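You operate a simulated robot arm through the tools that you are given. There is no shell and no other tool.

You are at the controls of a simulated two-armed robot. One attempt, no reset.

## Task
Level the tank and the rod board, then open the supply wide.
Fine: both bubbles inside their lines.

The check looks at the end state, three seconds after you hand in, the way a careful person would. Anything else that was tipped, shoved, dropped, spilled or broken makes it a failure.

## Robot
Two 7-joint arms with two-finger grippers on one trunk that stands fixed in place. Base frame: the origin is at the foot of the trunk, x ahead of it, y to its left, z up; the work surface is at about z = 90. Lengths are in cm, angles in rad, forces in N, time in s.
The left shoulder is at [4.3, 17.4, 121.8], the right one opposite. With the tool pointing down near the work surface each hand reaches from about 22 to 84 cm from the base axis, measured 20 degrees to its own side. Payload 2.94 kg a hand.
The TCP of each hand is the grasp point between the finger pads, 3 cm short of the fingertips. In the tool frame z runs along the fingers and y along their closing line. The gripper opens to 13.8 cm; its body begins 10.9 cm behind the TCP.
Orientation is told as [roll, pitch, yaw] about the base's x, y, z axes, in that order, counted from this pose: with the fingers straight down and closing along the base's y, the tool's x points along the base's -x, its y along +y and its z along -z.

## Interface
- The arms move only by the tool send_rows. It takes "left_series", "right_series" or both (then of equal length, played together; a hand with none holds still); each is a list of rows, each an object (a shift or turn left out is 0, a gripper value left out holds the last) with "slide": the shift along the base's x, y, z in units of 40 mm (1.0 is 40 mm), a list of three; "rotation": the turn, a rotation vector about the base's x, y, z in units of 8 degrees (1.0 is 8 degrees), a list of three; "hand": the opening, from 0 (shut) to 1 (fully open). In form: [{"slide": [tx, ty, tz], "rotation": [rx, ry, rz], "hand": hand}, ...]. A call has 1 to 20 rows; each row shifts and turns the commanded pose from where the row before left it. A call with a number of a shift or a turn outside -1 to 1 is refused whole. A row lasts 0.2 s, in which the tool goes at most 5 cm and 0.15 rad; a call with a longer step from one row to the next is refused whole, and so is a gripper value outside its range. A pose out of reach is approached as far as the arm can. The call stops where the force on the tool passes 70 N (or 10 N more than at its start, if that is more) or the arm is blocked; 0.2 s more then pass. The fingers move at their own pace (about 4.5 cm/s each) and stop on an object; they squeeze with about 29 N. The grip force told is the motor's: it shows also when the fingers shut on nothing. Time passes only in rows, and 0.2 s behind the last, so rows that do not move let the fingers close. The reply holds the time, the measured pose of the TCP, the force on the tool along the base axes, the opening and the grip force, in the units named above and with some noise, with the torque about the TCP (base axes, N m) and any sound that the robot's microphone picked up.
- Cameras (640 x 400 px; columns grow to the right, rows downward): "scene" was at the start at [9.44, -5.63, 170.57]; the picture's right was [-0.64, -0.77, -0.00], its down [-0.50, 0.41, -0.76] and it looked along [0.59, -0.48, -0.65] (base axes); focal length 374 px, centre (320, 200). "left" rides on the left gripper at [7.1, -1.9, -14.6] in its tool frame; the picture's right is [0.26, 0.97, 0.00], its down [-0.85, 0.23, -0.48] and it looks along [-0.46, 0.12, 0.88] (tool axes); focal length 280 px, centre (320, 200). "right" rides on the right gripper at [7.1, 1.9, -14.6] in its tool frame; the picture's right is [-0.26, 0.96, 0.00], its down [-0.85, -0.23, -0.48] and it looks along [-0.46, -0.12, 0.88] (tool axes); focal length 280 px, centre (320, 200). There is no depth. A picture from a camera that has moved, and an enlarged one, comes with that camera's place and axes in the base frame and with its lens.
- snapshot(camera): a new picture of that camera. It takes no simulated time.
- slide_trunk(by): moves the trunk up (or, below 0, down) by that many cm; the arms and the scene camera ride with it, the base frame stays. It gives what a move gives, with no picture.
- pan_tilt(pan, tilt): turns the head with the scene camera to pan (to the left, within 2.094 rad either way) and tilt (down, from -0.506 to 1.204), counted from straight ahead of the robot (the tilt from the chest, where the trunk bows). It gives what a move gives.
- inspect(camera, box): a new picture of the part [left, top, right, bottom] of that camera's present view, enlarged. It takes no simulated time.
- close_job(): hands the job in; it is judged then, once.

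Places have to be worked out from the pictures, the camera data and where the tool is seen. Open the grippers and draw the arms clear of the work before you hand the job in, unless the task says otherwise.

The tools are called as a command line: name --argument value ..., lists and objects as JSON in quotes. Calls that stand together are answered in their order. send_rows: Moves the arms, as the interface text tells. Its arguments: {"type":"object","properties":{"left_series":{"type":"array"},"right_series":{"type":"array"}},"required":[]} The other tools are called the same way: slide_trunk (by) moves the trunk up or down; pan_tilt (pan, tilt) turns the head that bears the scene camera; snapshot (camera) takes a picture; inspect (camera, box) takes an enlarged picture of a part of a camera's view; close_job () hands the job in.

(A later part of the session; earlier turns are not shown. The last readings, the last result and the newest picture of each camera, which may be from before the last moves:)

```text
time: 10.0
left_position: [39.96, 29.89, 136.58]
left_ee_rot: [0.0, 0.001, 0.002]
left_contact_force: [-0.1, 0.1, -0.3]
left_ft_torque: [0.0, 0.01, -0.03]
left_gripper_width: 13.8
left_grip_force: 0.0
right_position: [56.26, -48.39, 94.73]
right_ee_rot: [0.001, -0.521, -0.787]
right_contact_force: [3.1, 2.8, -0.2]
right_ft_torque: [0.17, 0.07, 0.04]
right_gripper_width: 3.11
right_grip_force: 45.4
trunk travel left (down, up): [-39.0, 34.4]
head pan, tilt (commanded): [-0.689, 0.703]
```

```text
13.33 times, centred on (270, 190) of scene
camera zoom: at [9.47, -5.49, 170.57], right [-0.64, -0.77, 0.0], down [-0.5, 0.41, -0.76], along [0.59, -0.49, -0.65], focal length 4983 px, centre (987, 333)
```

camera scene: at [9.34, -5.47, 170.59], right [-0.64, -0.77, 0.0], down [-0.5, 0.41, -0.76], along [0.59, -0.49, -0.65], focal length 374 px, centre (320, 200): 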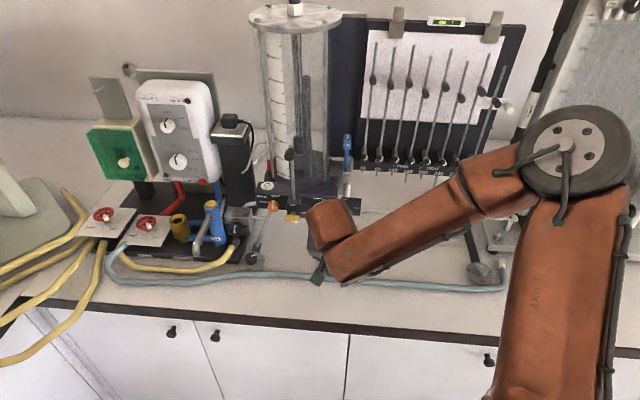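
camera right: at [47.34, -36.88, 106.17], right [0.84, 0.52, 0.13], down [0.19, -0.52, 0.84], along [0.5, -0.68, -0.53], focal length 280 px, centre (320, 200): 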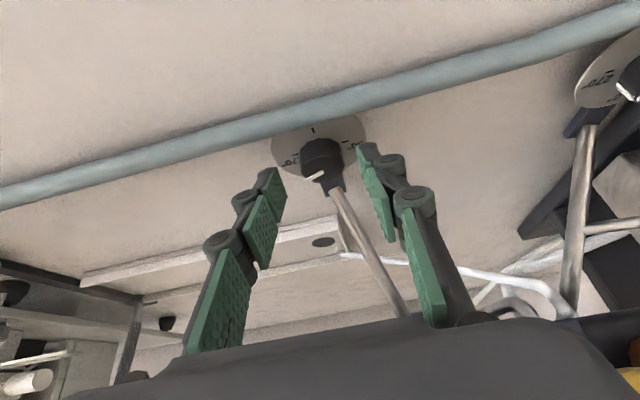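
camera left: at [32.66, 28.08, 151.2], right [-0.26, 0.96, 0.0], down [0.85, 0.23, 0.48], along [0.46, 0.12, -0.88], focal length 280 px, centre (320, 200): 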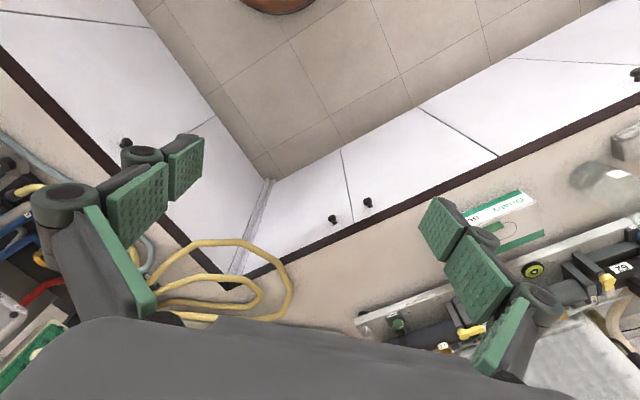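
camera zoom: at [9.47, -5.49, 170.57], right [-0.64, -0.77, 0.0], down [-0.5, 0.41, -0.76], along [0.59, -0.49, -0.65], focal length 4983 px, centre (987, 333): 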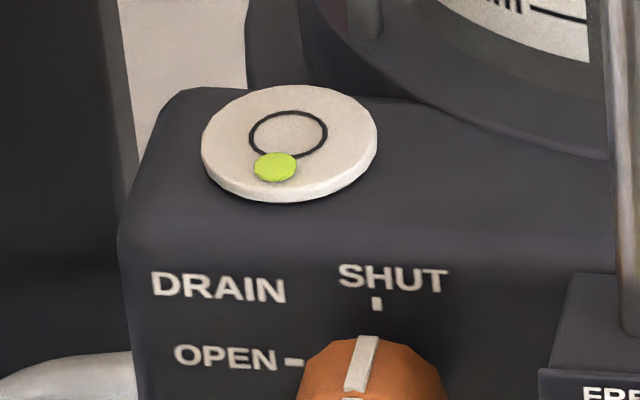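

The knob is gripped at 3.1 cm with only a small side force. Now I'll turn it 24° counter-clockwise about the knob's own axis, moving the TCP on a small arc, and watch how the tank bubble responds.

send_rows --right_series '[{"slide": [-0.021, -0.024, 0], "rotation": [0, 0, 1]}, {"slide": [-0.0175, -0.027, 0], "rotation": [0, 0, 1]}, {"slide": [-0.0135, -0.029, 0], "rotation": [0, 0, 1]}, {}, {}]'

inspect --camera "right" --box '[230, 100, 410, 220]'

inspect --camera "scene" --box '[250, 175, 290, 205]'

inspect --camera "scene" --box '[420, 8, 480, 40]'

```text
time: 11.2
left_position: [39.84, 29.77, 136.5]
left_ee_rot: [0.002, 0.0, 0.001]
left_contact_force: [0.5, 0.3, -0.7]
left_ft_torque: [-0.03, 0.0, 0.0]
left_gripper_width: 13.81
left_grip_force: 0.0
right_position: [56.09, -48.87, 94.79]
right_ee_rot: [0.0, -0.523, -0.366]
right_contact_force: [-0.3, 2.2, 2.0]
right_ft_torque: [-0.11, 0.04, 0.02]
right_gripper_width: 3.1
right_grip_force: 44.7
trunk travel left (down, up): [-39.0, 34.4]
head pan, tilt (commanded): [-0.689, 0.703]
```

```text
3.33 times, centred on (320, 160) of right
camera zoom: at [44.27, -42.32, 103.91], right [0.56, 0.82, 0.13], down [0.38, -0.39, 0.84], along [0.74, -0.42, -0.53], focal length 935 px, centre (320, 333)
```

zoom: 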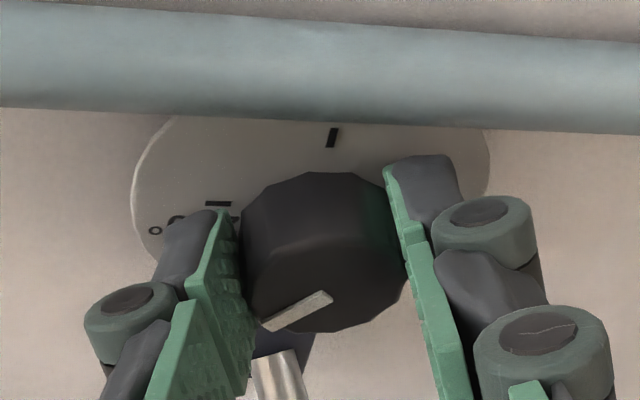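

```text
13.33 times, centred on (270, 190) of scene
camera zoom: at [9.4, -5.52, 170.58], right [-0.64, -0.77, 0.0], down [-0.5, 0.41, -0.76], along [0.59, -0.49, -0.65], focal length 4983 px, centre (987, 333)
```

zoom: 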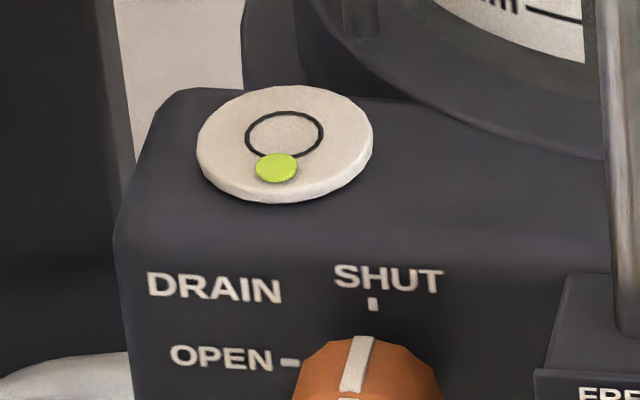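

```text
10.67 times, centred on (450, 24) of scene
camera zoom: at [9.4, -5.52, 170.58], right [-0.64, -0.77, 0.0], down [-0.5, 0.41, -0.76], along [0.59, -0.49, -0.65], focal length 3987 px, centre (-1067, 2077)
```

zoom: 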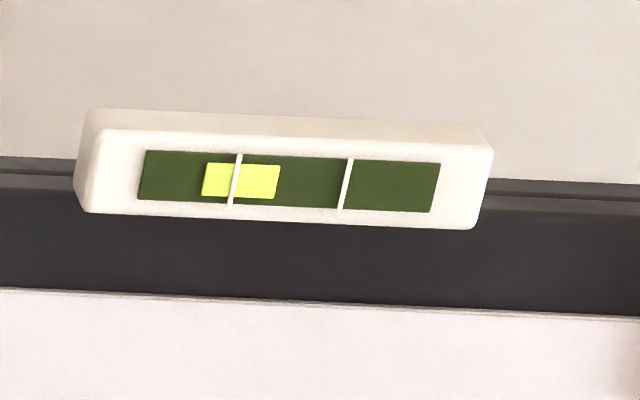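

Turning the knob with the hand works. A 24° counter-clockwise turn moved the bubble right by about 5 px and slightly frontward, so counter-clockwise raises that foot. The front is high, so both feet must go clockwise. I'll turn this knob clockwise by 52°.

send_rows --right_series '[{"slide": [0.0135, 0.029, 0], "rotation": [0, 0, -1]}, {"slide": [0.0175, 0.027, 0], "rotation": [0, 0, -1]}, {"slide": [0.021, 0.024, 0], "rotation": [0, 0, -1]}, {"slide": [0.024, 0.021, 0], "rotation": [0, 0, -1]}, {"slide": [0.027, 0.0175, 0], "rotation": [0, 0, -1]}, {"slide": [0.029, 0.0135, 0], "rotation": [0, 0, -1]}, {"slide": [0.015, 0.005, 0], "rotation": [0, 0, -0.5]}, {}]'

inspect --camera "right" --box '[230, 100, 410, 220]'

inspect --camera "scene" --box '[250, 175, 290, 205]'

snapshot --camera "right"

```text
time: 13.0
left_position: [40.11, 29.94, 136.48]
left_ee_rot: [-0.001, 0.0, 0.001]
left_contact_force: [-0.2, -0.2, -0.5]
left_ft_torque: [0.0, -0.02, -0.02]
left_gripper_width: 13.81
left_grip_force: 0.1
right_position: [56.9, -48.05, 94.77]
right_ee_rot: [0.003, -0.521, -1.274]
right_contact_force: [10.8, 15.2, -5.5]
right_ft_torque: [-0.07, -0.22, 0.2]
right_gripper_width: 3.1
right_grip_force: 44.2
trunk travel left (down, up): [-39.0, 34.4]
head pan, tilt (commanded): [-0.689, 0.703]
```

```text
3.33 times, centred on (320, 160) of right
camera zoom: at [54.84, -34.76, 103.93], right [0.99, 0.06, 0.13], down [-0.07, -0.55, 0.83], along [0.13, -0.84, -0.54], focal length 935 px, centre (320, 333)
```

zoom: 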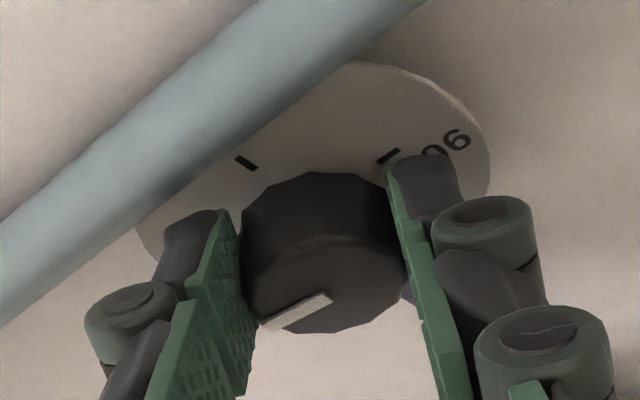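

```text
13.33 times, centred on (270, 190) of scene
camera zoom: at [9.64, -5.32, 170.56], right [-0.64, -0.77, 0.0], down [-0.5, 0.41, -0.76], along [0.59, -0.49, -0.65], focal length 4983 px, centre (987, 333)
```

zoom: 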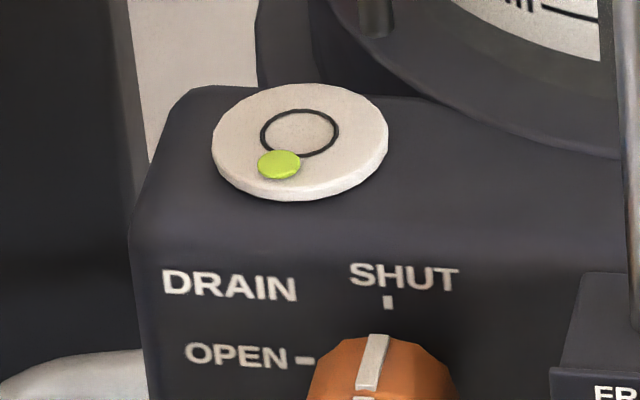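

```text
taken
camera right: at [54.84, -34.76, 103.93], right [0.99, 0.06, 0.13], down [-0.07, -0.55, 0.83], along [0.13, -0.84, -0.54], focal length 280 px, centre (320, 200)
```

right: 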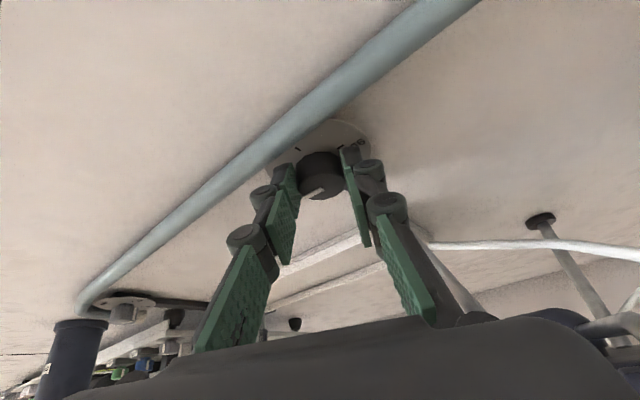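

The turn went through, but about 19 N of side force has built up, so my axis estimate is slightly off. I'll take higher-zoom views of the bubble to measure precisely before continuing.

inspect --camera "scene" --box '[258, 180, 278, 194]'

send_rows --right_series '[{"hand": 0.3}, {"hand": 0.3}, {"hand": 0.3}]'

inspect --camera "scene" --box '[258, 180, 278, 194]'

inspect --camera "right" --box '[260, 120, 380, 210]'

```text
16.00 times, centred on (268, 187) of scene
camera zoom: at [9.64, -5.32, 170.56], right [-0.64, -0.77, 0.0], down [-0.5, 0.41, -0.76], along [0.59, -0.49, -0.65], focal length 5980 px, centre (1152, 408)
```

zoom: 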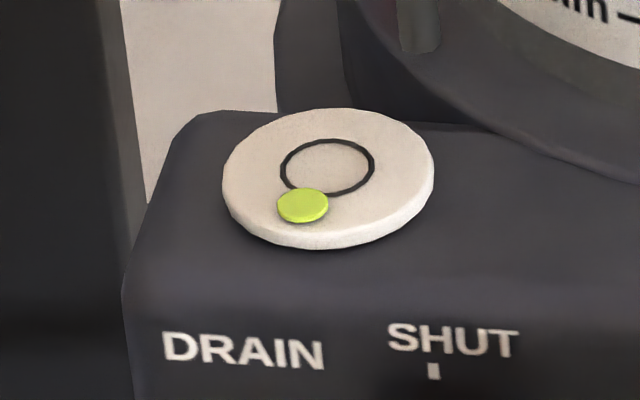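

```text
time: 13.8
left_position: [39.88, 29.64, 136.54]
left_ee_rot: [0.001, -0.001, 0.002]
left_contact_force: [-0.5, -0.3, 0.7]
left_ft_torque: [0.03, -0.01, -0.02]
left_gripper_width: 13.79
left_grip_force: 0.1
right_position: [56.68, -48.34, 94.73]
right_ee_rot: [-0.002, -0.521, -1.276]
right_contact_force: [-0.4, -1.1, 0.6]
right_ft_torque: [0.0, 0.02, -0.01]
right_gripper_width: 4.14
right_grip_force: 0.0
trunk travel left (down, up): [-39.0, 34.4]
head pan, tilt (commanded): [-0.689, 0.703]
```

```text
16.00 times, centred on (268, 187) of scene
camera zoom: at [9.41, -5.58, 170.57], right [-0.64, -0.77, 0.0], down [-0.5, 0.41, -0.76], along [0.59, -0.49, -0.65], focal length 5980 px, centre (1152, 408)
```

zoom: 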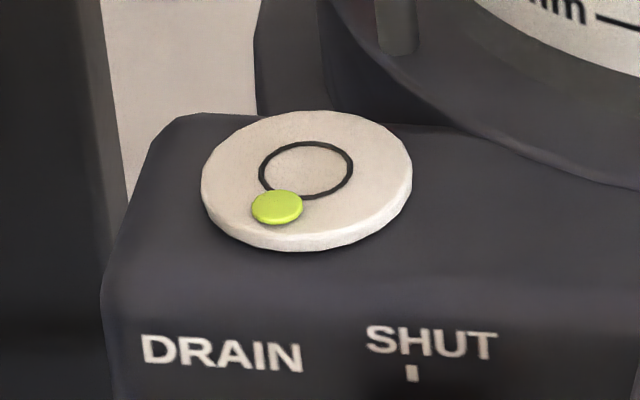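

```text
4.44 times, centred on (320, 165) of right
camera zoom: at [54.65, -35.07, 103.87], right [0.99, 0.06, 0.13], down [-0.08, -0.54, 0.84], along [0.12, -0.84, -0.53], focal length 1246 px, centre (320, 356)
```

zoom: 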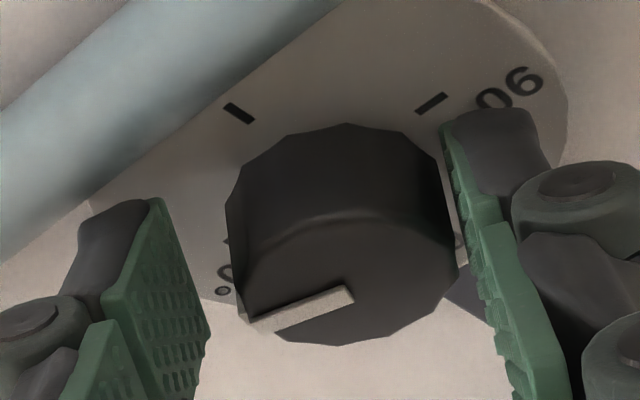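

On release the hand relaxed by (-0.2,-0.3), so from three grips I refit the knob axis to about (57.2,-49.3). With the fingers open I'll correct for that, swing back 56° counter-clockwise around the knob, and re-grip.

send_rows --right_series '[{"slide": [0.0475, 0.0525, 0]}, {"slide": [-0.039, -0.015, 0], "rotation": [0, 0, 1]}, {"slide": [-0.037, -0.0205, 0], "rotation": [0, 0, 1]}, {"slide": [-0.033, -0.025, 0], "rotation": [0, 0, 1]}, {"slide": [-0.03, -0.03, 0], "rotation": [0, 0, 1]}, {"slide": [-0.025, -0.033, 0], "rotation": [0, 0, 1]}, {"slide": [-0.0205, -0.037, 0], "rotation": [0, 0, 1]}, {"slide": [-0.015, -0.039, 0], "rotation": [0, 0, 1]}, {}]'

inspect --camera "right" --box '[260, 120, 380, 210]'

inspect --camera "scene" --box '[258, 180, 278, 194]'

```text
time: 15.8
left_position: [40.08, 29.78, 136.57]
left_ee_rot: [0.001, -0.001, 0.001]
left_contact_force: [-0.9, 0.3, 0.3]
left_ft_torque: [0.0, -0.02, -0.02]
left_gripper_width: 13.8
left_grip_force: 0.1
right_position: [56.05, -48.83, 94.8]
right_ee_rot: [0.0, -0.522, -0.295]
right_contact_force: [-0.5, -0.2, 0.6]
right_ft_torque: [-0.03, 0.0, 0.01]
right_gripper_width: 4.13
right_grip_force: 0.0
trunk travel left (down, up): [-39.0, 34.4]
head pan, tilt (commanded): [-0.689, 0.703]
```

```text
4.44 times, centred on (320, 165) of right
camera zoom: at [43.87, -43.13, 103.89], right [0.5, 0.86, 0.13], down [0.41, -0.37, 0.84], along [0.76, -0.36, -0.53], focal length 1246 px, centre (320, 356)
```

zoom: 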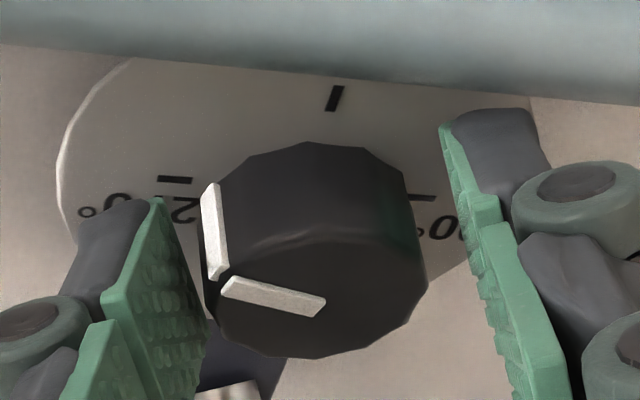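

```text
16.00 times, centred on (268, 187) of scene
camera zoom: at [9.45, -5.5, 170.57], right [-0.64, -0.77, 0.0], down [-0.5, 0.41, -0.76], along [0.59, -0.49, -0.65], focal length 5980 px, centre (1152, 408)
```

zoom: 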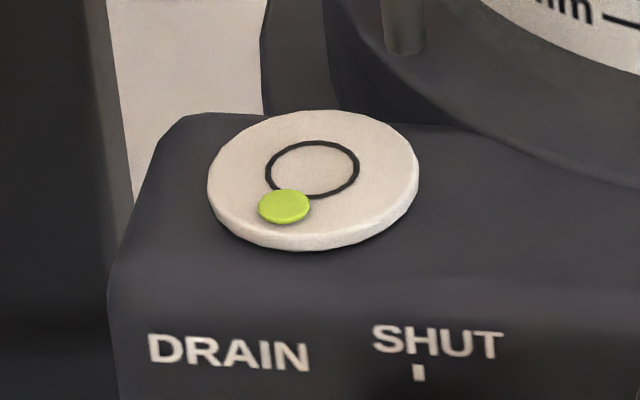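

The knob is slightly toward the image-left pad, so I'll shift about 0.13 cm along the closing line and re-grip, then read the force.

send_rows --right_series '[{"slide": [-0.01, -0.033, 0]}, {"hand": 0.0}, {"hand": 0.0}, {"hand": 0.0}]'

```text
time: 16.8
left_position: [39.98, 29.79, 136.59]
left_ee_rot: [0.0, -0.001, 0.002]
left_contact_force: [-0.7, 0.0, 0.3]
left_ft_torque: [0.0, -0.03, 0.01]
left_gripper_width: 13.81
left_grip_force: 0.0
right_position: [55.96, -48.87, 94.62]
right_ee_rot: [0.0, -0.52, -0.296]
right_contact_force: [0.0, 2.3, -2.4]
right_ft_torque: [0.01, -0.07, 0.04]
right_gripper_width: 3.06
right_grip_force: 44.6
trunk travel left (down, up): [-39.0, 34.4]
head pan, tilt (commanded): [-0.689, 0.703]
```

The grip force balance is good (about 3 N). Now I'll turn 56° clockwise along the refitted arc.

send_rows --right_series '[{"slide": [0.015, 0.039, 0], "rotation": [0, 0, -1]}, {"slide": [0.0205, 0.037, 0], "rotation": [0, 0, -1]}, {"slide": [0.025, 0.033, 0], "rotation": [0, 0, -1]}, {"slide": [0.03, 0.03, 0], "rotation": [0, 0, -1]}, {"slide": [0.033, 0.025, 0], "rotation": [0, 0, -1]}, {"slide": [0.037, 0.0205, 0], "rotation": [0, 0, -1]}, {"slide": [0.039, 0.015, 0], "rotation": [0, 0, -1]}, {}]'

inspect --camera "scene" --box '[258, 180, 278, 194]'

inspect --camera "scene" --box '[420, 8, 480, 40]'

```text
time: 18.6
left_position: [39.99, 29.88, 136.55]
left_ee_rot: [-0.002, 0.0, 0.002]
left_contact_force: [0.6, -0.2, 0.1]
left_ft_torque: [0.02, 0.01, 0.01]
left_gripper_width: 13.83
left_grip_force: 0.1
right_position: [56.94, -48.03, 94.65]
right_ee_rot: [0.001, -0.521, -1.277]
right_contact_force: [-0.8, 11.9, -9.4]
right_ft_torque: [0.88, 0.22, 0.02]
right_gripper_width: 3.05
right_grip_force: 45.1
trunk travel left (down, up): [-39.0, 34.4]
head pan, tilt (commanded): [-0.689, 0.703]
```

```text
16.00 times, centred on (268, 187) of scene
camera zoom: at [9.51, -5.43, 170.57], right [-0.64, -0.77, 0.0], down [-0.5, 0.41, -0.76], along [0.59, -0.49, -0.65], focal length 5980 px, centre (1152, 408)
```

zoom: 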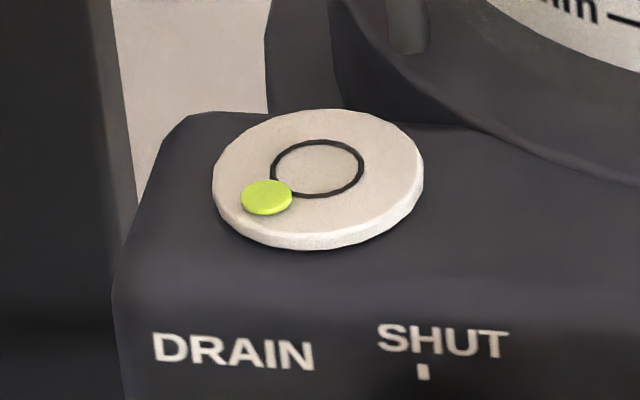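

```text
10.67 times, centred on (450, 24) of scene
camera zoom: at [9.51, -5.43, 170.57], right [-0.64, -0.77, 0.0], down [-0.5, 0.41, -0.76], along [0.59, -0.49, -0.65], focal length 3987 px, centre (-1067, 2077)
```

zoom: 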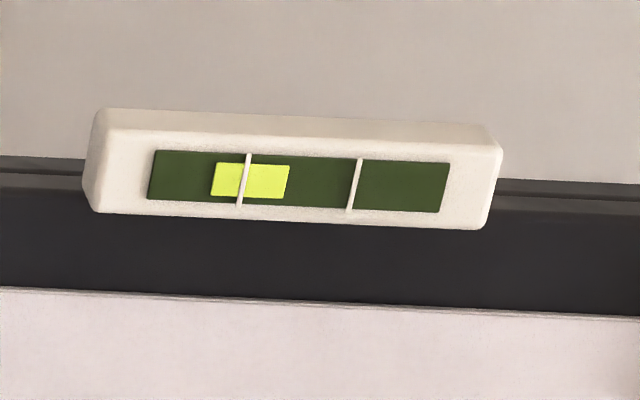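

Total on this foot is now -84°: the bubble moved from (-14,+50) to about (-42,+37). That gives roughly 0.33 px/deg lateral and 0.15 px/deg front, and the board bubble is unaffected. I estimate the right foot needs about -145° in total and the left about -190°. I'll open, swing back and re-grip for another turn.

send_rows --right_series '[{"hand": 0.3}, {"hand": 0.3}, {"slide": [-0.039, -0.015, 0], "rotation": [0, 0, 1]}, {"slide": [-0.037, -0.0205, 0], "rotation": [0, 0, 1]}, {"slide": [-0.033, -0.025, 0], "rotation": [0, 0, 1]}, {"slide": [-0.03, -0.03, 0], "rotation": [0, 0, 1]}, {"slide": [-0.025, -0.033, 0], "rotation": [0, 0, 1]}, {"slide": [-0.0205, -0.037, 0], "rotation": [0, 0, 1]}, {"slide": [-0.015, -0.039, 0], "rotation": [0, 0, 1]}, {"slide": [0.005, 0.012, 0], "hand": 0.3}, {"hand": 0.0}, {"hand": 0.0}, {"hand": 0.0}]'

inspect --camera "right" --box '[230, 100, 410, 220]'

inspect --camera "scene" --box '[258, 180, 278, 194]'

```text
time: 21.4
left_position: [40.04, 29.74, 136.6]
left_ee_rot: [0.0, -0.002, 0.002]
left_contact_force: [0.6, 0.6, 0.6]
left_ft_torque: [0.0, 0.03, -0.05]
left_gripper_width: 13.79
left_grip_force: 0.0
right_position: [56.18, -48.94, 94.78]
right_ee_rot: [0.0, -0.521, -0.3]
right_contact_force: [0.2, -0.7, 0.1]
right_ft_torque: [-0.18, -0.04, -0.02]
right_gripper_width: 3.07
right_grip_force: 45.2
trunk travel left (down, up): [-39.0, 34.4]
head pan, tilt (commanded): [-0.689, 0.703]
```

```text
3.33 times, centred on (320, 160) of right
camera zoom: at [43.87, -43.27, 103.93], right [0.5, 0.86, 0.13], down [0.41, -0.37, 0.84], along [0.76, -0.36, -0.53], focal length 935 px, centre (320, 333)
```

zoom: 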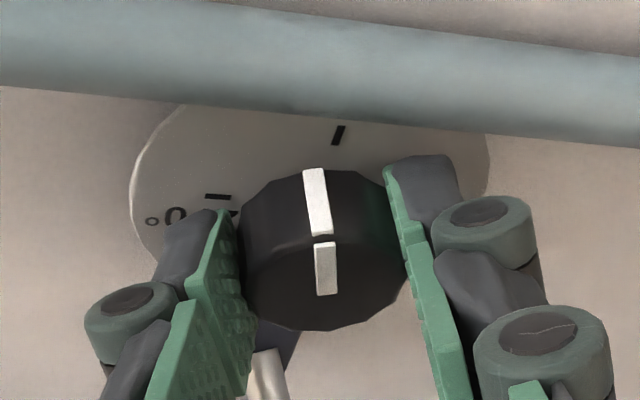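

```text
16.00 times, centred on (268, 187) of scene
camera zoom: at [9.43, -5.55, 170.57], right [-0.64, -0.77, 0.0], down [-0.5, 0.41, -0.76], along [0.59, -0.49, -0.65], focal length 5980 px, centre (1152, 408)
```

zoom: 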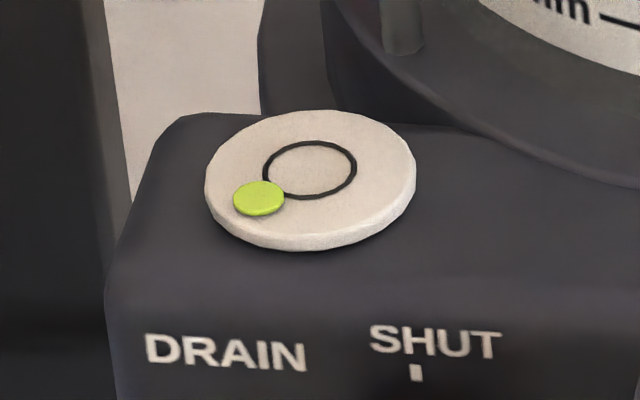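

The grip is nearly force-free and the pointer reads about 205°, consistent with -84°. I'll turn another 56° clockwise.

send_rows --right_series '[{"slide": [0.015, 0.039, 0], "rotation": [0, 0, -1]}, {"slide": [0.0205, 0.037, 0], "rotation": [0, 0, -1]}, {"slide": [0.025, 0.033, 0], "rotation": [0, 0, -1]}, {"slide": [0.03, 0.03, 0], "rotation": [0, 0, -1]}, {"slide": [0.033, 0.025, 0], "rotation": [0, 0, -1]}, {"slide": [0.037, 0.0205, 0], "rotation": [0, 0, -1]}, {"slide": [0.039, 0.015, 0], "rotation": [0, 0, -1]}, {}]'

inspect --camera "scene" --box '[258, 180, 278, 194]'

send_rows --right_series '[{"hand": 0.36}, {"hand": 0.36}, {"hand": 0.36}]'

inspect --camera "scene" --box '[258, 180, 278, 194]'

inspect --camera "right" --box '[230, 100, 410, 220]'

```text
time: 23.2
left_position: [40.01, 29.83, 136.52]
left_ee_rot: [-0.001, 0.001, 0.002]
left_contact_force: [0.2, 0.2, 0.0]
left_ft_torque: [0.02, 0.02, 0.02]
left_gripper_width: 13.8
left_grip_force: 0.2
right_position: [56.93, -48.07, 94.83]
right_ee_rot: [0.0, -0.521, -1.275]
right_contact_force: [2.8, 2.3, 1.2]
right_ft_torque: [-0.2, 0.12, 0.02]
right_gripper_width: 3.1
right_grip_force: 45.1
trunk travel left (down, up): [-39.0, 34.4]
head pan, tilt (commanded): [-0.689, 0.703]
```

```text
16.00 times, centred on (268, 187) of scene
camera zoom: at [9.45, -5.48, 170.58], right [-0.64, -0.77, 0.0], down [-0.5, 0.41, -0.76], along [0.59, -0.49, -0.65], focal length 5980 px, centre (1152, 408)
```

zoom: 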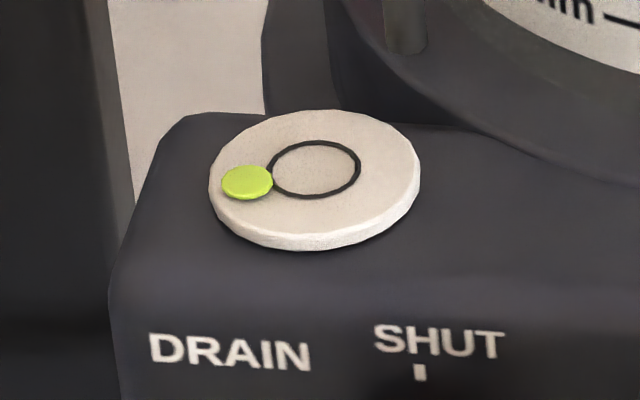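

```text
time: 24.0
left_position: [39.88, 29.77, 136.54]
left_ee_rot: [0.0, 0.001, 0.002]
left_contact_force: [-0.5, 0.1, -0.7]
left_ft_torque: [-0.01, -0.01, 0.01]
left_gripper_width: 13.81
left_grip_force: 0.0
right_position: [56.92, -48.16, 94.7]
right_ee_rot: [0.001, -0.521, -1.276]
right_contact_force: [-1.2, 0.0, -0.2]
right_ft_torque: [0.0, -0.02, 0.02]
right_gripper_width: 4.99
right_grip_force: 0.1
trunk travel left (down, up): [-39.0, 34.4]
head pan, tilt (commanded): [-0.689, 0.703]
```

```text
16.00 times, centred on (268, 187) of scene
camera zoom: at [9.43, -5.53, 170.57], right [-0.64, -0.77, 0.0], down [-0.5, 0.41, -0.76], along [0.59, -0.49, -0.65], focal length 5980 px, centre (1152, 408)
```

zoom: 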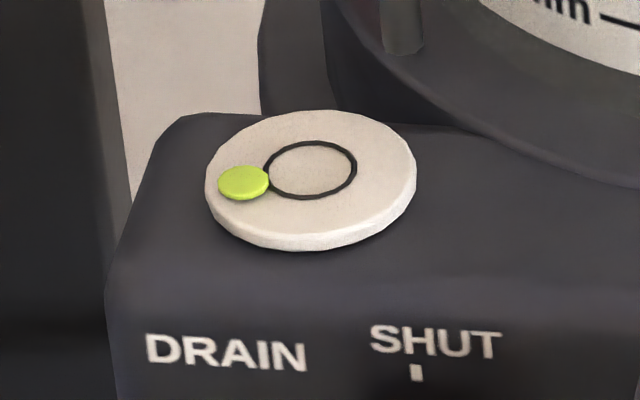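

```text
3.33 times, centred on (320, 160) of right
camera zoom: at [54.83, -34.89, 103.9], right [0.99, 0.06, 0.13], down [-0.08, -0.54, 0.84], along [0.12, -0.84, -0.53], focal length 935 px, centre (320, 333)
```

zoom: 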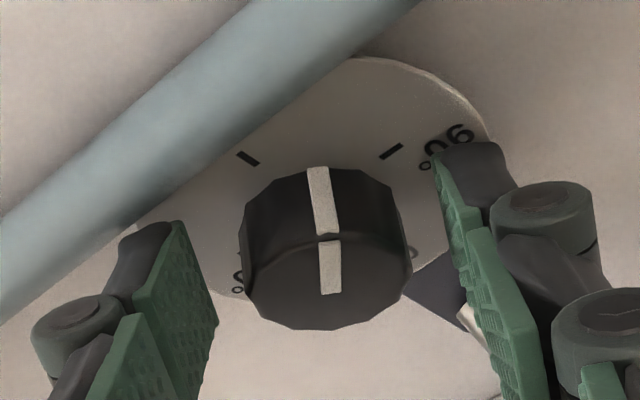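

The bubble's distance from the ring centre has stayed about constant while its direction rotates, so it is sitting at the edge of its travel and only its direction is informative. Fitting directions gives roughly 60° clockwise needed on the right foot and 130° on the left. I've gone past on the right, so I'll turn it back 56° counter-clockwise and swing the open hand back.

send_rows --right_series '[{"hand": 0.0}, {"hand": 0.0}, {"hand": 0.0}, {"slide": [-0.039, -0.015, 0], "rotation": [0, 0, 1]}, {"slide": [-0.037, -0.0205, 0], "rotation": [0, 0, 1]}, {"slide": [-0.033, -0.025, 0], "rotation": [0, 0, 1]}, {"slide": [-0.03, -0.03, 0], "rotation": [0, 0, 1]}, {"slide": [-0.025, -0.033, 0], "rotation": [0, 0, 1]}, {"slide": [-0.0205, -0.037, 0], "rotation": [0, 0, 1]}, {"slide": [-0.015, -0.039, 0], "rotation": [0, 0, 1]}, {}, {"hand": 0.3}, {"hand": 0.3}]'

inspect --camera "scene" --box '[258, 180, 278, 194]'

inspect --camera "right" --box '[230, 100, 410, 220]'

```text
time: 26.8
left_position: [39.88, 29.75, 136.5]
left_ee_rot: [-0.001, 0.0, 0.002]
left_contact_force: [0.0, 0.0, 0.5]
left_ft_torque: [0.0, -0.01, 0.04]
left_gripper_width: 13.78
left_grip_force: 0.0
right_position: [56.1, -48.97, 94.68]
right_ee_rot: [0.0, -0.52, -0.299]
right_contact_force: [-0.1, 0.3, -0.6]
right_ft_torque: [-0.01, -0.02, 0.02]
right_gripper_width: 4.13
right_grip_force: 0.1
trunk travel left (down, up): [-39.0, 34.4]
head pan, tilt (commanded): [-0.689, 0.703]
```

```text
16.00 times, centred on (268, 187) of scene
camera zoom: at [9.42, -5.52, 170.57], right [-0.64, -0.77, 0.0], down [-0.5, 0.41, -0.76], along [0.59, -0.49, -0.65], focal length 5980 px, centre (1152, 408)
```

zoom: 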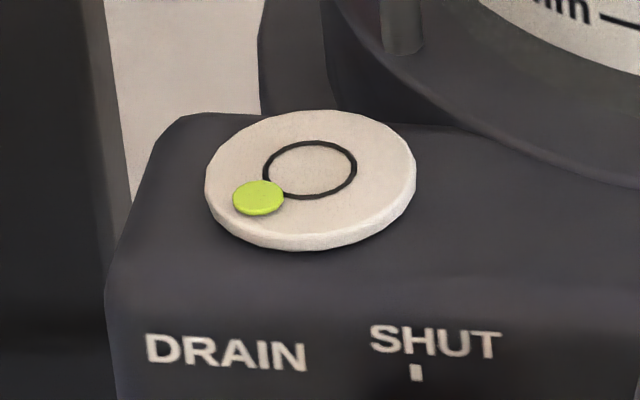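

```text
3.33 times, centred on (320, 160) of right
camera zoom: at [43.81, -43.3, 103.9], right [0.5, 0.86, 0.13], down [0.41, -0.37, 0.83], along [0.76, -0.36, -0.53], focal length 935 px, centre (320, 333)
```

zoom: 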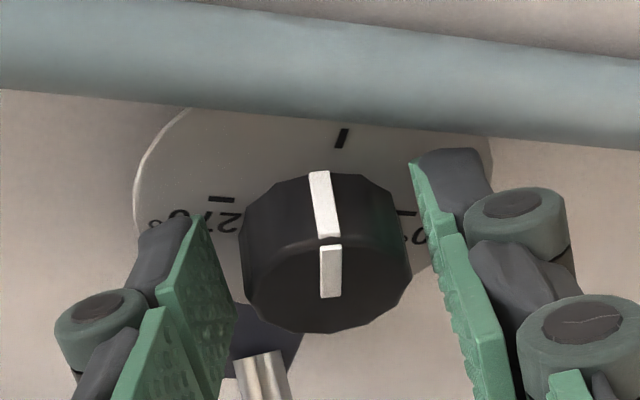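

The foot is back at -84°, as the bubble confirms, and I'll trim it later. Next I'll withdraw along the tool axis, square the hand and move to the pre-grasp over the left-foot knob (axis estimated at (72.75,-33.8)).

send_rows --right_series '[{"hand": 0.36}, {"slide": [-0.2375, 0.0725, 0.4325]}, {"slide": [-0.2375, 0.0725, 0.4325]}, {"slide": [-0.2375, 0.0725, 0.4325]}, {"slide": [-0.2375, 0.0725, 0.4325]}, {"slide": [0.683, 0.75, 0.04], "rotation": [0, 0, -0.875]}, {"slide": [0.683, 0.75, 0.04], "rotation": [0, 0, -0.875]}, {"slide": [0.683, 0.75, 0.04], "rotation": [0, 0, -0.875]}, {"slide": [0.683, 0.75, 0.04], "rotation": [0, 0, -0.875]}, {"slide": [0.683, 0.75, 0.04]}, {"slide": [0.683, 0.75, 0.04]}, {}]'

snapshot --camera "right"

inspect --camera "right" --box '[230, 70, 410, 200]'

snapshot --camera "scene"

```text
time: 29.4
left_position: [39.88, 29.81, 136.51]
left_ee_rot: [-0.001, -0.003, 0.001]
left_contact_force: [0.6, -0.8, -0.4]
left_ft_torque: [0.01, -0.01, -0.02]
left_gripper_width: 13.79
left_grip_force: 0.1
right_position: [63.08, -34.57, 105.3]
right_ee_rot: [0.004, -0.519, -0.787]
right_contact_force: [-0.4, -0.2, -1.0]
right_ft_torque: [0.0, -0.03, 0.01]
right_gripper_width: 4.98
right_grip_force: 0.0
right hand out of reach, approached as far as the arm can: row 10, 11
trunk travel left (down, up): [-39.0, 34.4]
head pan, tilt (commanded): [-0.689, 0.703]
```

```text
taken
camera right: at [54.83, -23.77, 114.46], right [0.84, 0.52, 0.13], down [0.19, -0.52, 0.83], along [0.5, -0.68, -0.53], focal length 280 px, centre (320, 200)
```

right: 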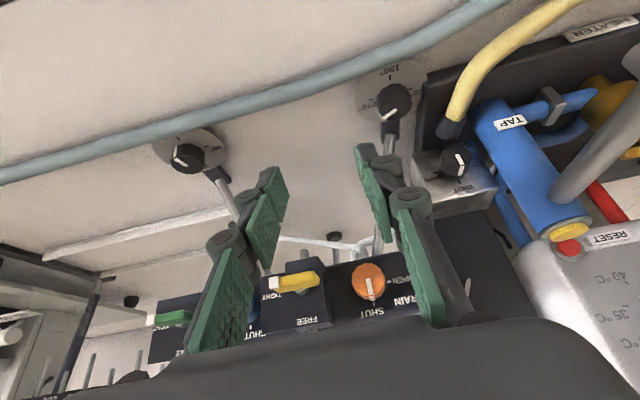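

```text
3.08 times, centred on (320, 135) of right
camera zoom: at [54.83, -23.77, 114.46], right [0.84, 0.52, 0.13], down [0.19, -0.52, 0.83], along [0.5, -0.68, -0.53], focal length 863 px, centre (320, 400)
```

zoom: 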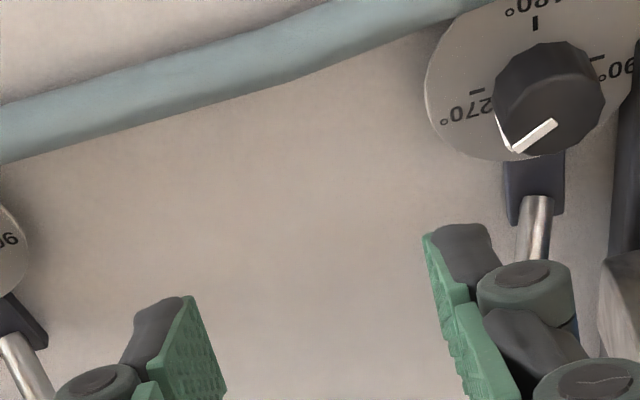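

```text
taken
camera scene: at [9.37, -5.54, 170.58], right [-0.64, -0.77, 0.0], down [-0.5, 0.41, -0.76], along [0.59, -0.49, -0.65], focal length 374 px, centre (320, 200)
```

scene: 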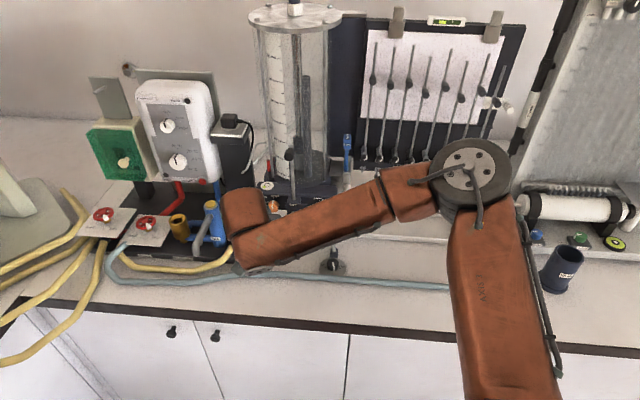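

The arm couldn't reach that pose and stopped at (63,-34.6,105). The bench distance is within reach, so the lean/yaw combination is likely the limit. I'll reduce the lean to about 15° from vertical and see whether it can get there.

send_rows --right_series '[{"slide": [0, 0, 0.25], "rotation": [0.66, 0.66, 0]}, {"slide": [0, 0, 0.25], "rotation": [0.66, 0.66, 0]}, {}, {}]'

snapshot --camera "right"

snapshot --camera "scene"

```text
time: 30.4
left_position: [40.1, 29.77, 136.46]
left_ee_rot: [-0.002, 0.0, 0.001]
left_contact_force: [-0.5, -0.8, 0.9]
left_ft_torque: [0.02, 0.02, 0.0]
left_gripper_width: 13.8
left_grip_force: 0.2
right_position: [63.12, -34.44, 107.29]
right_ee_rot: [0.0, -0.259, -0.786]
right_contact_force: [0.6, 0.5, 0.1]
right_ft_torque: [0.02, 0.0, 0.02]
right_gripper_width: 4.97
right_grip_force: 0.0
trunk travel left (down, up): [-39.0, 34.4]
head pan, tilt (commanded): [-0.689, 0.703]
```

```text
taken
camera right: at [56.92, -25.72, 119.58], right [0.86, 0.5, 0.07], down [0.33, -0.66, 0.68], along [0.39, -0.56, -0.73], focal length 280 px, centre (320, 200)
```

right: 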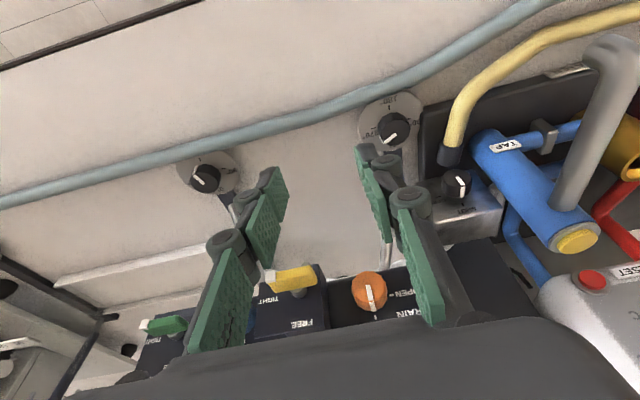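

```text
taken
camera scene: at [9.44, -5.53, 170.57], right [-0.64, -0.77, 0.0], down [-0.5, 0.41, -0.76], along [0.59, -0.49, -0.65], focal length 374 px, centre (320, 200)
```

scene: 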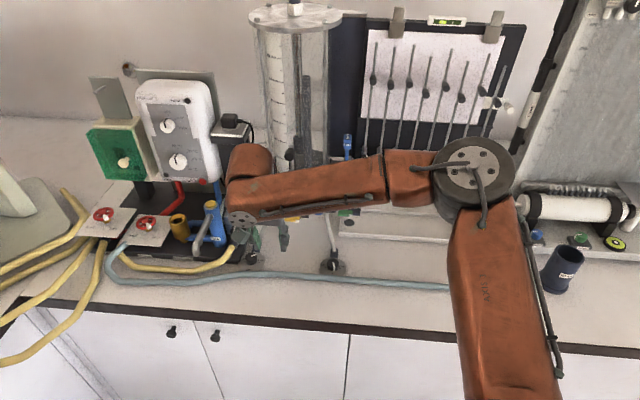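

The smaller lean is accepted and the command restarted from where the arm was. I'll try moving toward the left knob again with this 15° lean.

send_rows --right_series '[{"slide": [0.5, 0.5, 0]}, {"slide": [0.5, 0.5, 0]}, {"slide": [0.5, 0.5, 0]}, {}]'

snapshot --camera "right"

```text
time: 31.4
left_position: [39.91, 29.77, 136.47]
left_ee_rot: [-0.001, 0.0, 0.002]
left_contact_force: [0.1, 0.0, 0.3]
left_ft_torque: [0.02, 0.04, 0.02]
left_gripper_width: 13.79
left_grip_force: 0.0
right_position: [62.48, -33.14, 108.22]
right_ee_rot: [0.001, -0.259, -0.787]
right_contact_force: [0.1, -0.3, -0.4]
right_ft_torque: [0.01, 0.0, 0.02]
right_gripper_width: 4.99
right_grip_force: 0.0
right hand out of reach, approached as far as the arm can: row 1, 2, 3
trunk travel left (down, up): [-39.0, 34.4]
head pan, tilt (commanded): [-0.689, 0.703]
```

```text
taken
camera right: at [56.29, -24.39, 120.47], right [0.86, 0.5, 0.07], down [0.33, -0.66, 0.68], along [0.39, -0.56, -0.73], focal length 280 px, centre (320, 200)
```

right: 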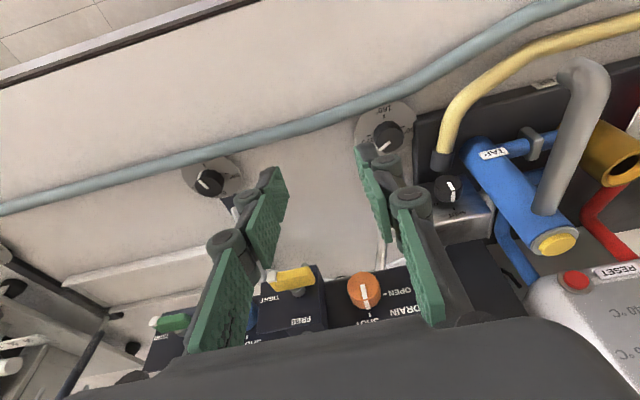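

Still limited with the hand square to the bench. I'll try a yaw nearer the arm's natural direction (+28°) and check whether the reach opens up.

send_rows --right_series '[{"rotation": [0, 0, 1]}, {"rotation": [0, 0, 1]}, {"rotation": [0, 0, 1]}, {"rotation": [0, 0, 0.5]}, {"slide": [0.5, 0.2, 0]}, {"slide": [0.5, 0.2, 0]}, {"slide": [0.5, 0.2, 0]}, {}]'

snapshot --camera "scene"

```text
time: 33.2
left_position: [39.84, 29.66, 136.52]
left_ee_rot: [-0.001, 0.0, 0.003]
left_contact_force: [0.5, 0.4, -0.2]
left_ft_torque: [0.02, 0.03, -0.04]
left_gripper_width: 13.78
left_grip_force: 0.1
right_position: [65.3, -32.36, 108.49]
right_ee_rot: [0.004, -0.262, -0.296]
right_contact_force: [-0.2, -0.7, 1.0]
right_ft_torque: [-0.02, 0.01, 0.04]
right_gripper_width: 4.98
right_grip_force: 0.1
right hand out of reach, approached as far as the arm can: row 6, 7
trunk travel left (down, up): [-39.0, 34.4]
head pan, tilt (commanded): [-0.689, 0.703]
```

```text
taken
camera scene: at [9.44, -5.57, 170.57], right [-0.64, -0.77, 0.0], down [-0.5, 0.41, -0.76], along [0.59, -0.48, -0.65], focal length 374 px, centre (320, 200)
```

scene: 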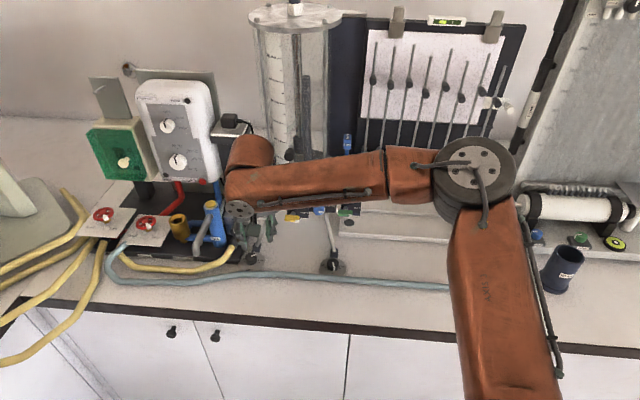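

The limit is again near (65,-32). I'll take the lean out completely (tool straight down) at this yaw and test the reach once more, staying at z≈108, clear of everything.

send_rows --right_series '[{"rotation": [0.273, 0.894, 0]}, {"rotation": [0.273, 0.894, 0]}, {"slide": [0.5, 0, 0]}, {"slide": [0.5, 0, 0]}, {"slide": [0.5, 0, 0]}, {}]'

snapshot --camera "scene"

snapshot --camera "right"

```text
time: 34.6
left_position: [40.12, 29.76, 136.48]
left_ee_rot: [0.0, -0.003, 0.002]
left_contact_force: [-0.4, -0.6, -0.2]
left_ft_torque: [0.0, -0.02, 0.01]
left_gripper_width: 13.8
left_grip_force: 0.1
right_position: [61.6, -36.24, 109.78]
right_ee_rot: [0.002, -0.002, -0.297]
right_contact_force: [0.3, 0.4, -0.3]
right_ft_torque: [-0.05, 0.0, -0.02]
right_gripper_width: 4.97
right_grip_force: 0.1
right hand out of reach, approached as far as the arm can: row 1, 2, 3, 4, 5
trunk travel left (down, up): [-39.0, 34.4]
head pan, tilt (commanded): [-0.689, 0.703]
```

```text
taken
camera scene: at [9.43, -5.51, 170.57], right [-0.64, -0.77, 0.0], down [-0.5, 0.41, -0.76], along [0.59, -0.49, -0.65], focal length 374 px, centre (320, 200)
```

scene: 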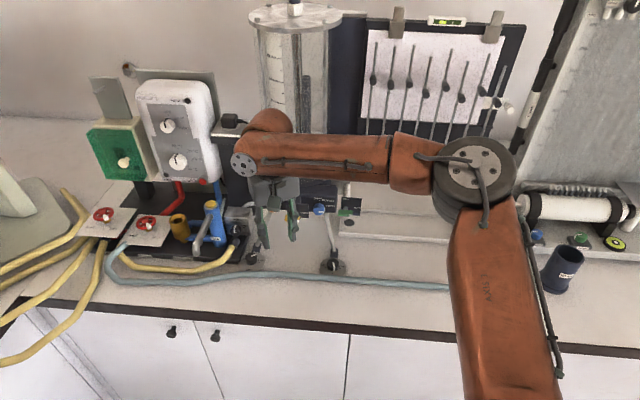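

```text
taken
camera right: at [55.42, -32.34, 124.38], right [0.53, 0.85, 0.0], down [0.74, -0.47, 0.48], along [0.4, -0.25, -0.88], focal length 280 px, centre (320, 200)
```

right: 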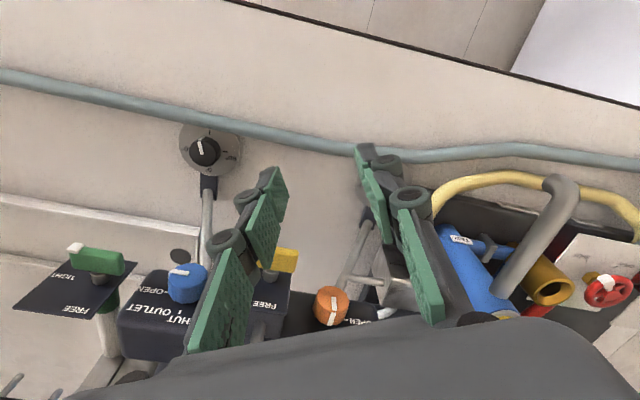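

The wrist stops at a constant distance (~36 cm) from an elbow that hasn't moved, so the upper arm looks stuck at a shoulder limit in this posture. I'll retract toward the robot at about 20° to its right, then extend radially so the arm can take a better posture.

send_rows --right_series '[{"slide": [-0.675, 0.57, 0.32]}, {"slide": [-0.675, 0.57, 0.32]}, {"slide": [-0.675, 0.57, 0.32]}, {"slide": [-0.675, 0.57, 0.32]}, {"slide": [-0.675, 0.57, 0.32]}, {"slide": [-0.675, 0.57, 0.32]}, {"slide": [-0.675, 0.57, 0.32]}, {"slide": [-0.675, 0.57, 0.32]}, {}]'

snapshot --camera "scene"

```text
time: 36.6
left_position: [40.05, 29.76, 136.42]
left_ee_rot: [-0.001, 0.0, 0.001]
left_contact_force: [0.0, -1.0, 0.4]
left_ft_torque: [0.02, 0.03, 0.01]
left_gripper_width: 13.78
left_grip_force: 0.1
right_position: [40.07, -17.86, 120.01]
right_ee_rot: [-0.001, 0.002, -0.297]
right_contact_force: [-0.6, 0.2, -0.1]
right_ft_torque: [-0.01, 0.01, 0.01]
right_gripper_width: 4.98
right_grip_force: 0.0
trunk travel left (down, up): [-39.0, 34.4]
head pan, tilt (commanded): [-0.689, 0.703]
```

```text
taken
camera scene: at [9.5, -5.56, 170.56], right [-0.64, -0.77, 0.0], down [-0.5, 0.41, -0.76], along [0.59, -0.48, -0.65], focal length 374 px, centre (320, 200)
```

scene: 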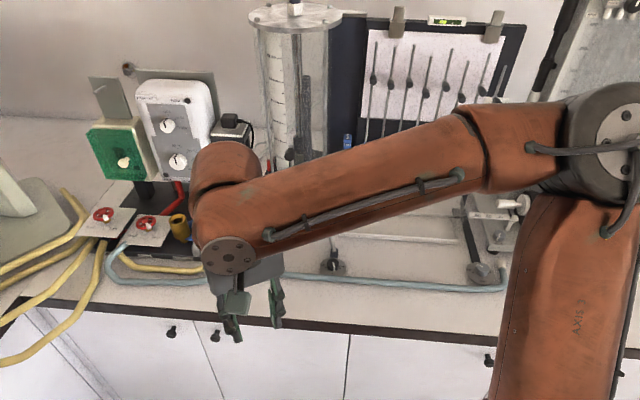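

Retracted cleanly. Now I'll extend radially toward the left foot at z≈110 and see how far it goes.

send_rows --right_series '[{"slide": [0.833, -0.36, -0.278]}, {"slide": [0.833, -0.36, -0.278]}, {"slide": [0.833, -0.36, -0.278]}, {"slide": [0.833, -0.36, -0.278]}, {"slide": [0.833, -0.36, -0.278]}, {"slide": [0.833, -0.36, -0.278]}, {"slide": [0.833, -0.36, -0.278]}, {"slide": [0.833, -0.36, -0.278]}, {}]'

snapshot --camera "scene"

```text
time: 38.6
left_position: [39.97, 29.86, 136.63]
left_ee_rot: [-0.001, 0.0, 0.001]
left_contact_force: [0.1, -0.2, -0.2]
left_ft_torque: [0.04, -0.03, 0.02]
left_gripper_width: 13.79
left_grip_force: 0.0
right_position: [60.36, -32.58, 111.26]
right_ee_rot: [0.001, -0.001, -0.297]
right_contact_force: [-0.1, -0.4, 1.3]
right_ft_torque: [-0.03, 0.0, 0.01]
right_gripper_width: 4.97
right_grip_force: 0.0
right hand out of reach, approached as far as the arm can: row 5, 6, 7, 8
trunk travel left (down, up): [-39.0, 34.4]
head pan, tilt (commanded): [-0.689, 0.703]
```

```text
taken
camera scene: at [9.42, -5.46, 170.58], right [-0.64, -0.77, 0.0], down [-0.5, 0.41, -0.76], along [0.59, -0.49, -0.65], focal length 374 px, centre (320, 200)
```

scene: 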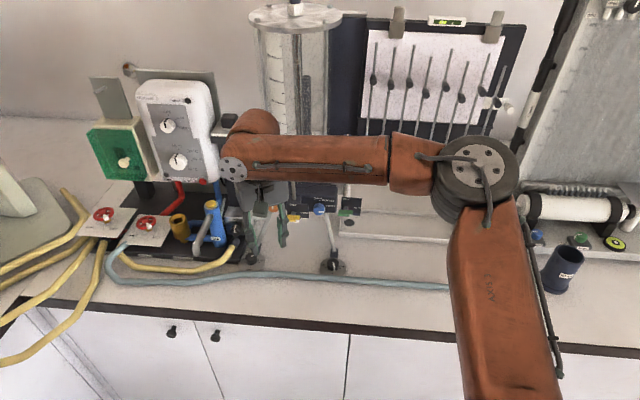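

Same limit with the same elbow place. I'll check whether a lower hand helps, since the reach is specified near the work surface: down to z≈99 in the free area in front of the feet, then outward.

send_rows --right_series '[{"slide": [-0.5, 0.3, -0.5]}, {"slide": [-0.3, 0.2, -0.8]}, {"slide": [0, 0, -0.8]}, {"slide": [0, 0, -0.8]}, {"slide": [0.6, -0.1, 0]}, {"slide": [0.6, -0.1, 0]}, {"slide": [0.6, -0.1, 0]}, {}]'

snapshot --camera "scene"

snapshot --camera "right"

```text
time: 40.4
left_position: [39.97, 29.8, 136.52]
left_ee_rot: [0.002, 0.001, 0.002]
left_contact_force: [-0.2, 0.3, 0.5]
left_ft_torque: [0.02, -0.03, -0.02]
left_gripper_width: 13.81
left_grip_force: 0.0
right_position: [59.15, -34.42, 101.7]
right_ee_rot: [0.002, 0.0, -0.3]
right_contact_force: [0.1, 0.1, -0.2]
right_ft_torque: [0.01, 0.01, -0.01]
right_gripper_width: 4.97
right_grip_force: 0.0
right hand out of reach, approached as far as the arm can: row 4, 5, 6, 7
trunk travel left (down, up): [-39.0, 34.4]
head pan, tilt (commanded): [-0.689, 0.703]
```

```text
taken
camera scene: at [9.42, -5.5, 170.57], right [-0.64, -0.77, 0.0], down [-0.5, 0.41, -0.76], along [0.59, -0.49, -0.65], focal length 374 px, centre (320, 200)
```

scene: 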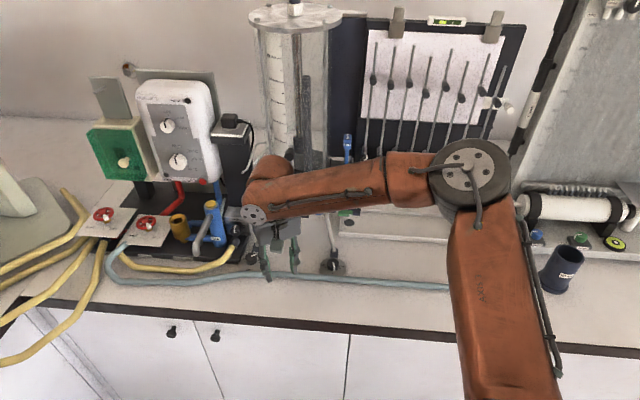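

```text
taken
camera right: at [53.02, -30.57, 116.23], right [0.53, 0.85, 0.0], down [0.74, -0.47, 0.48], along [0.4, -0.25, -0.88], focal length 280 px, centre (320, 200)
```

right: 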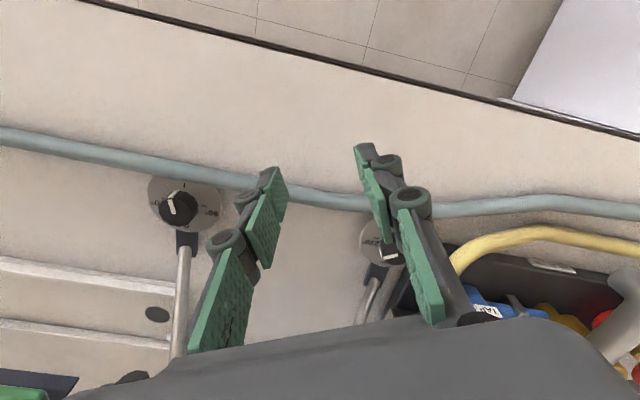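

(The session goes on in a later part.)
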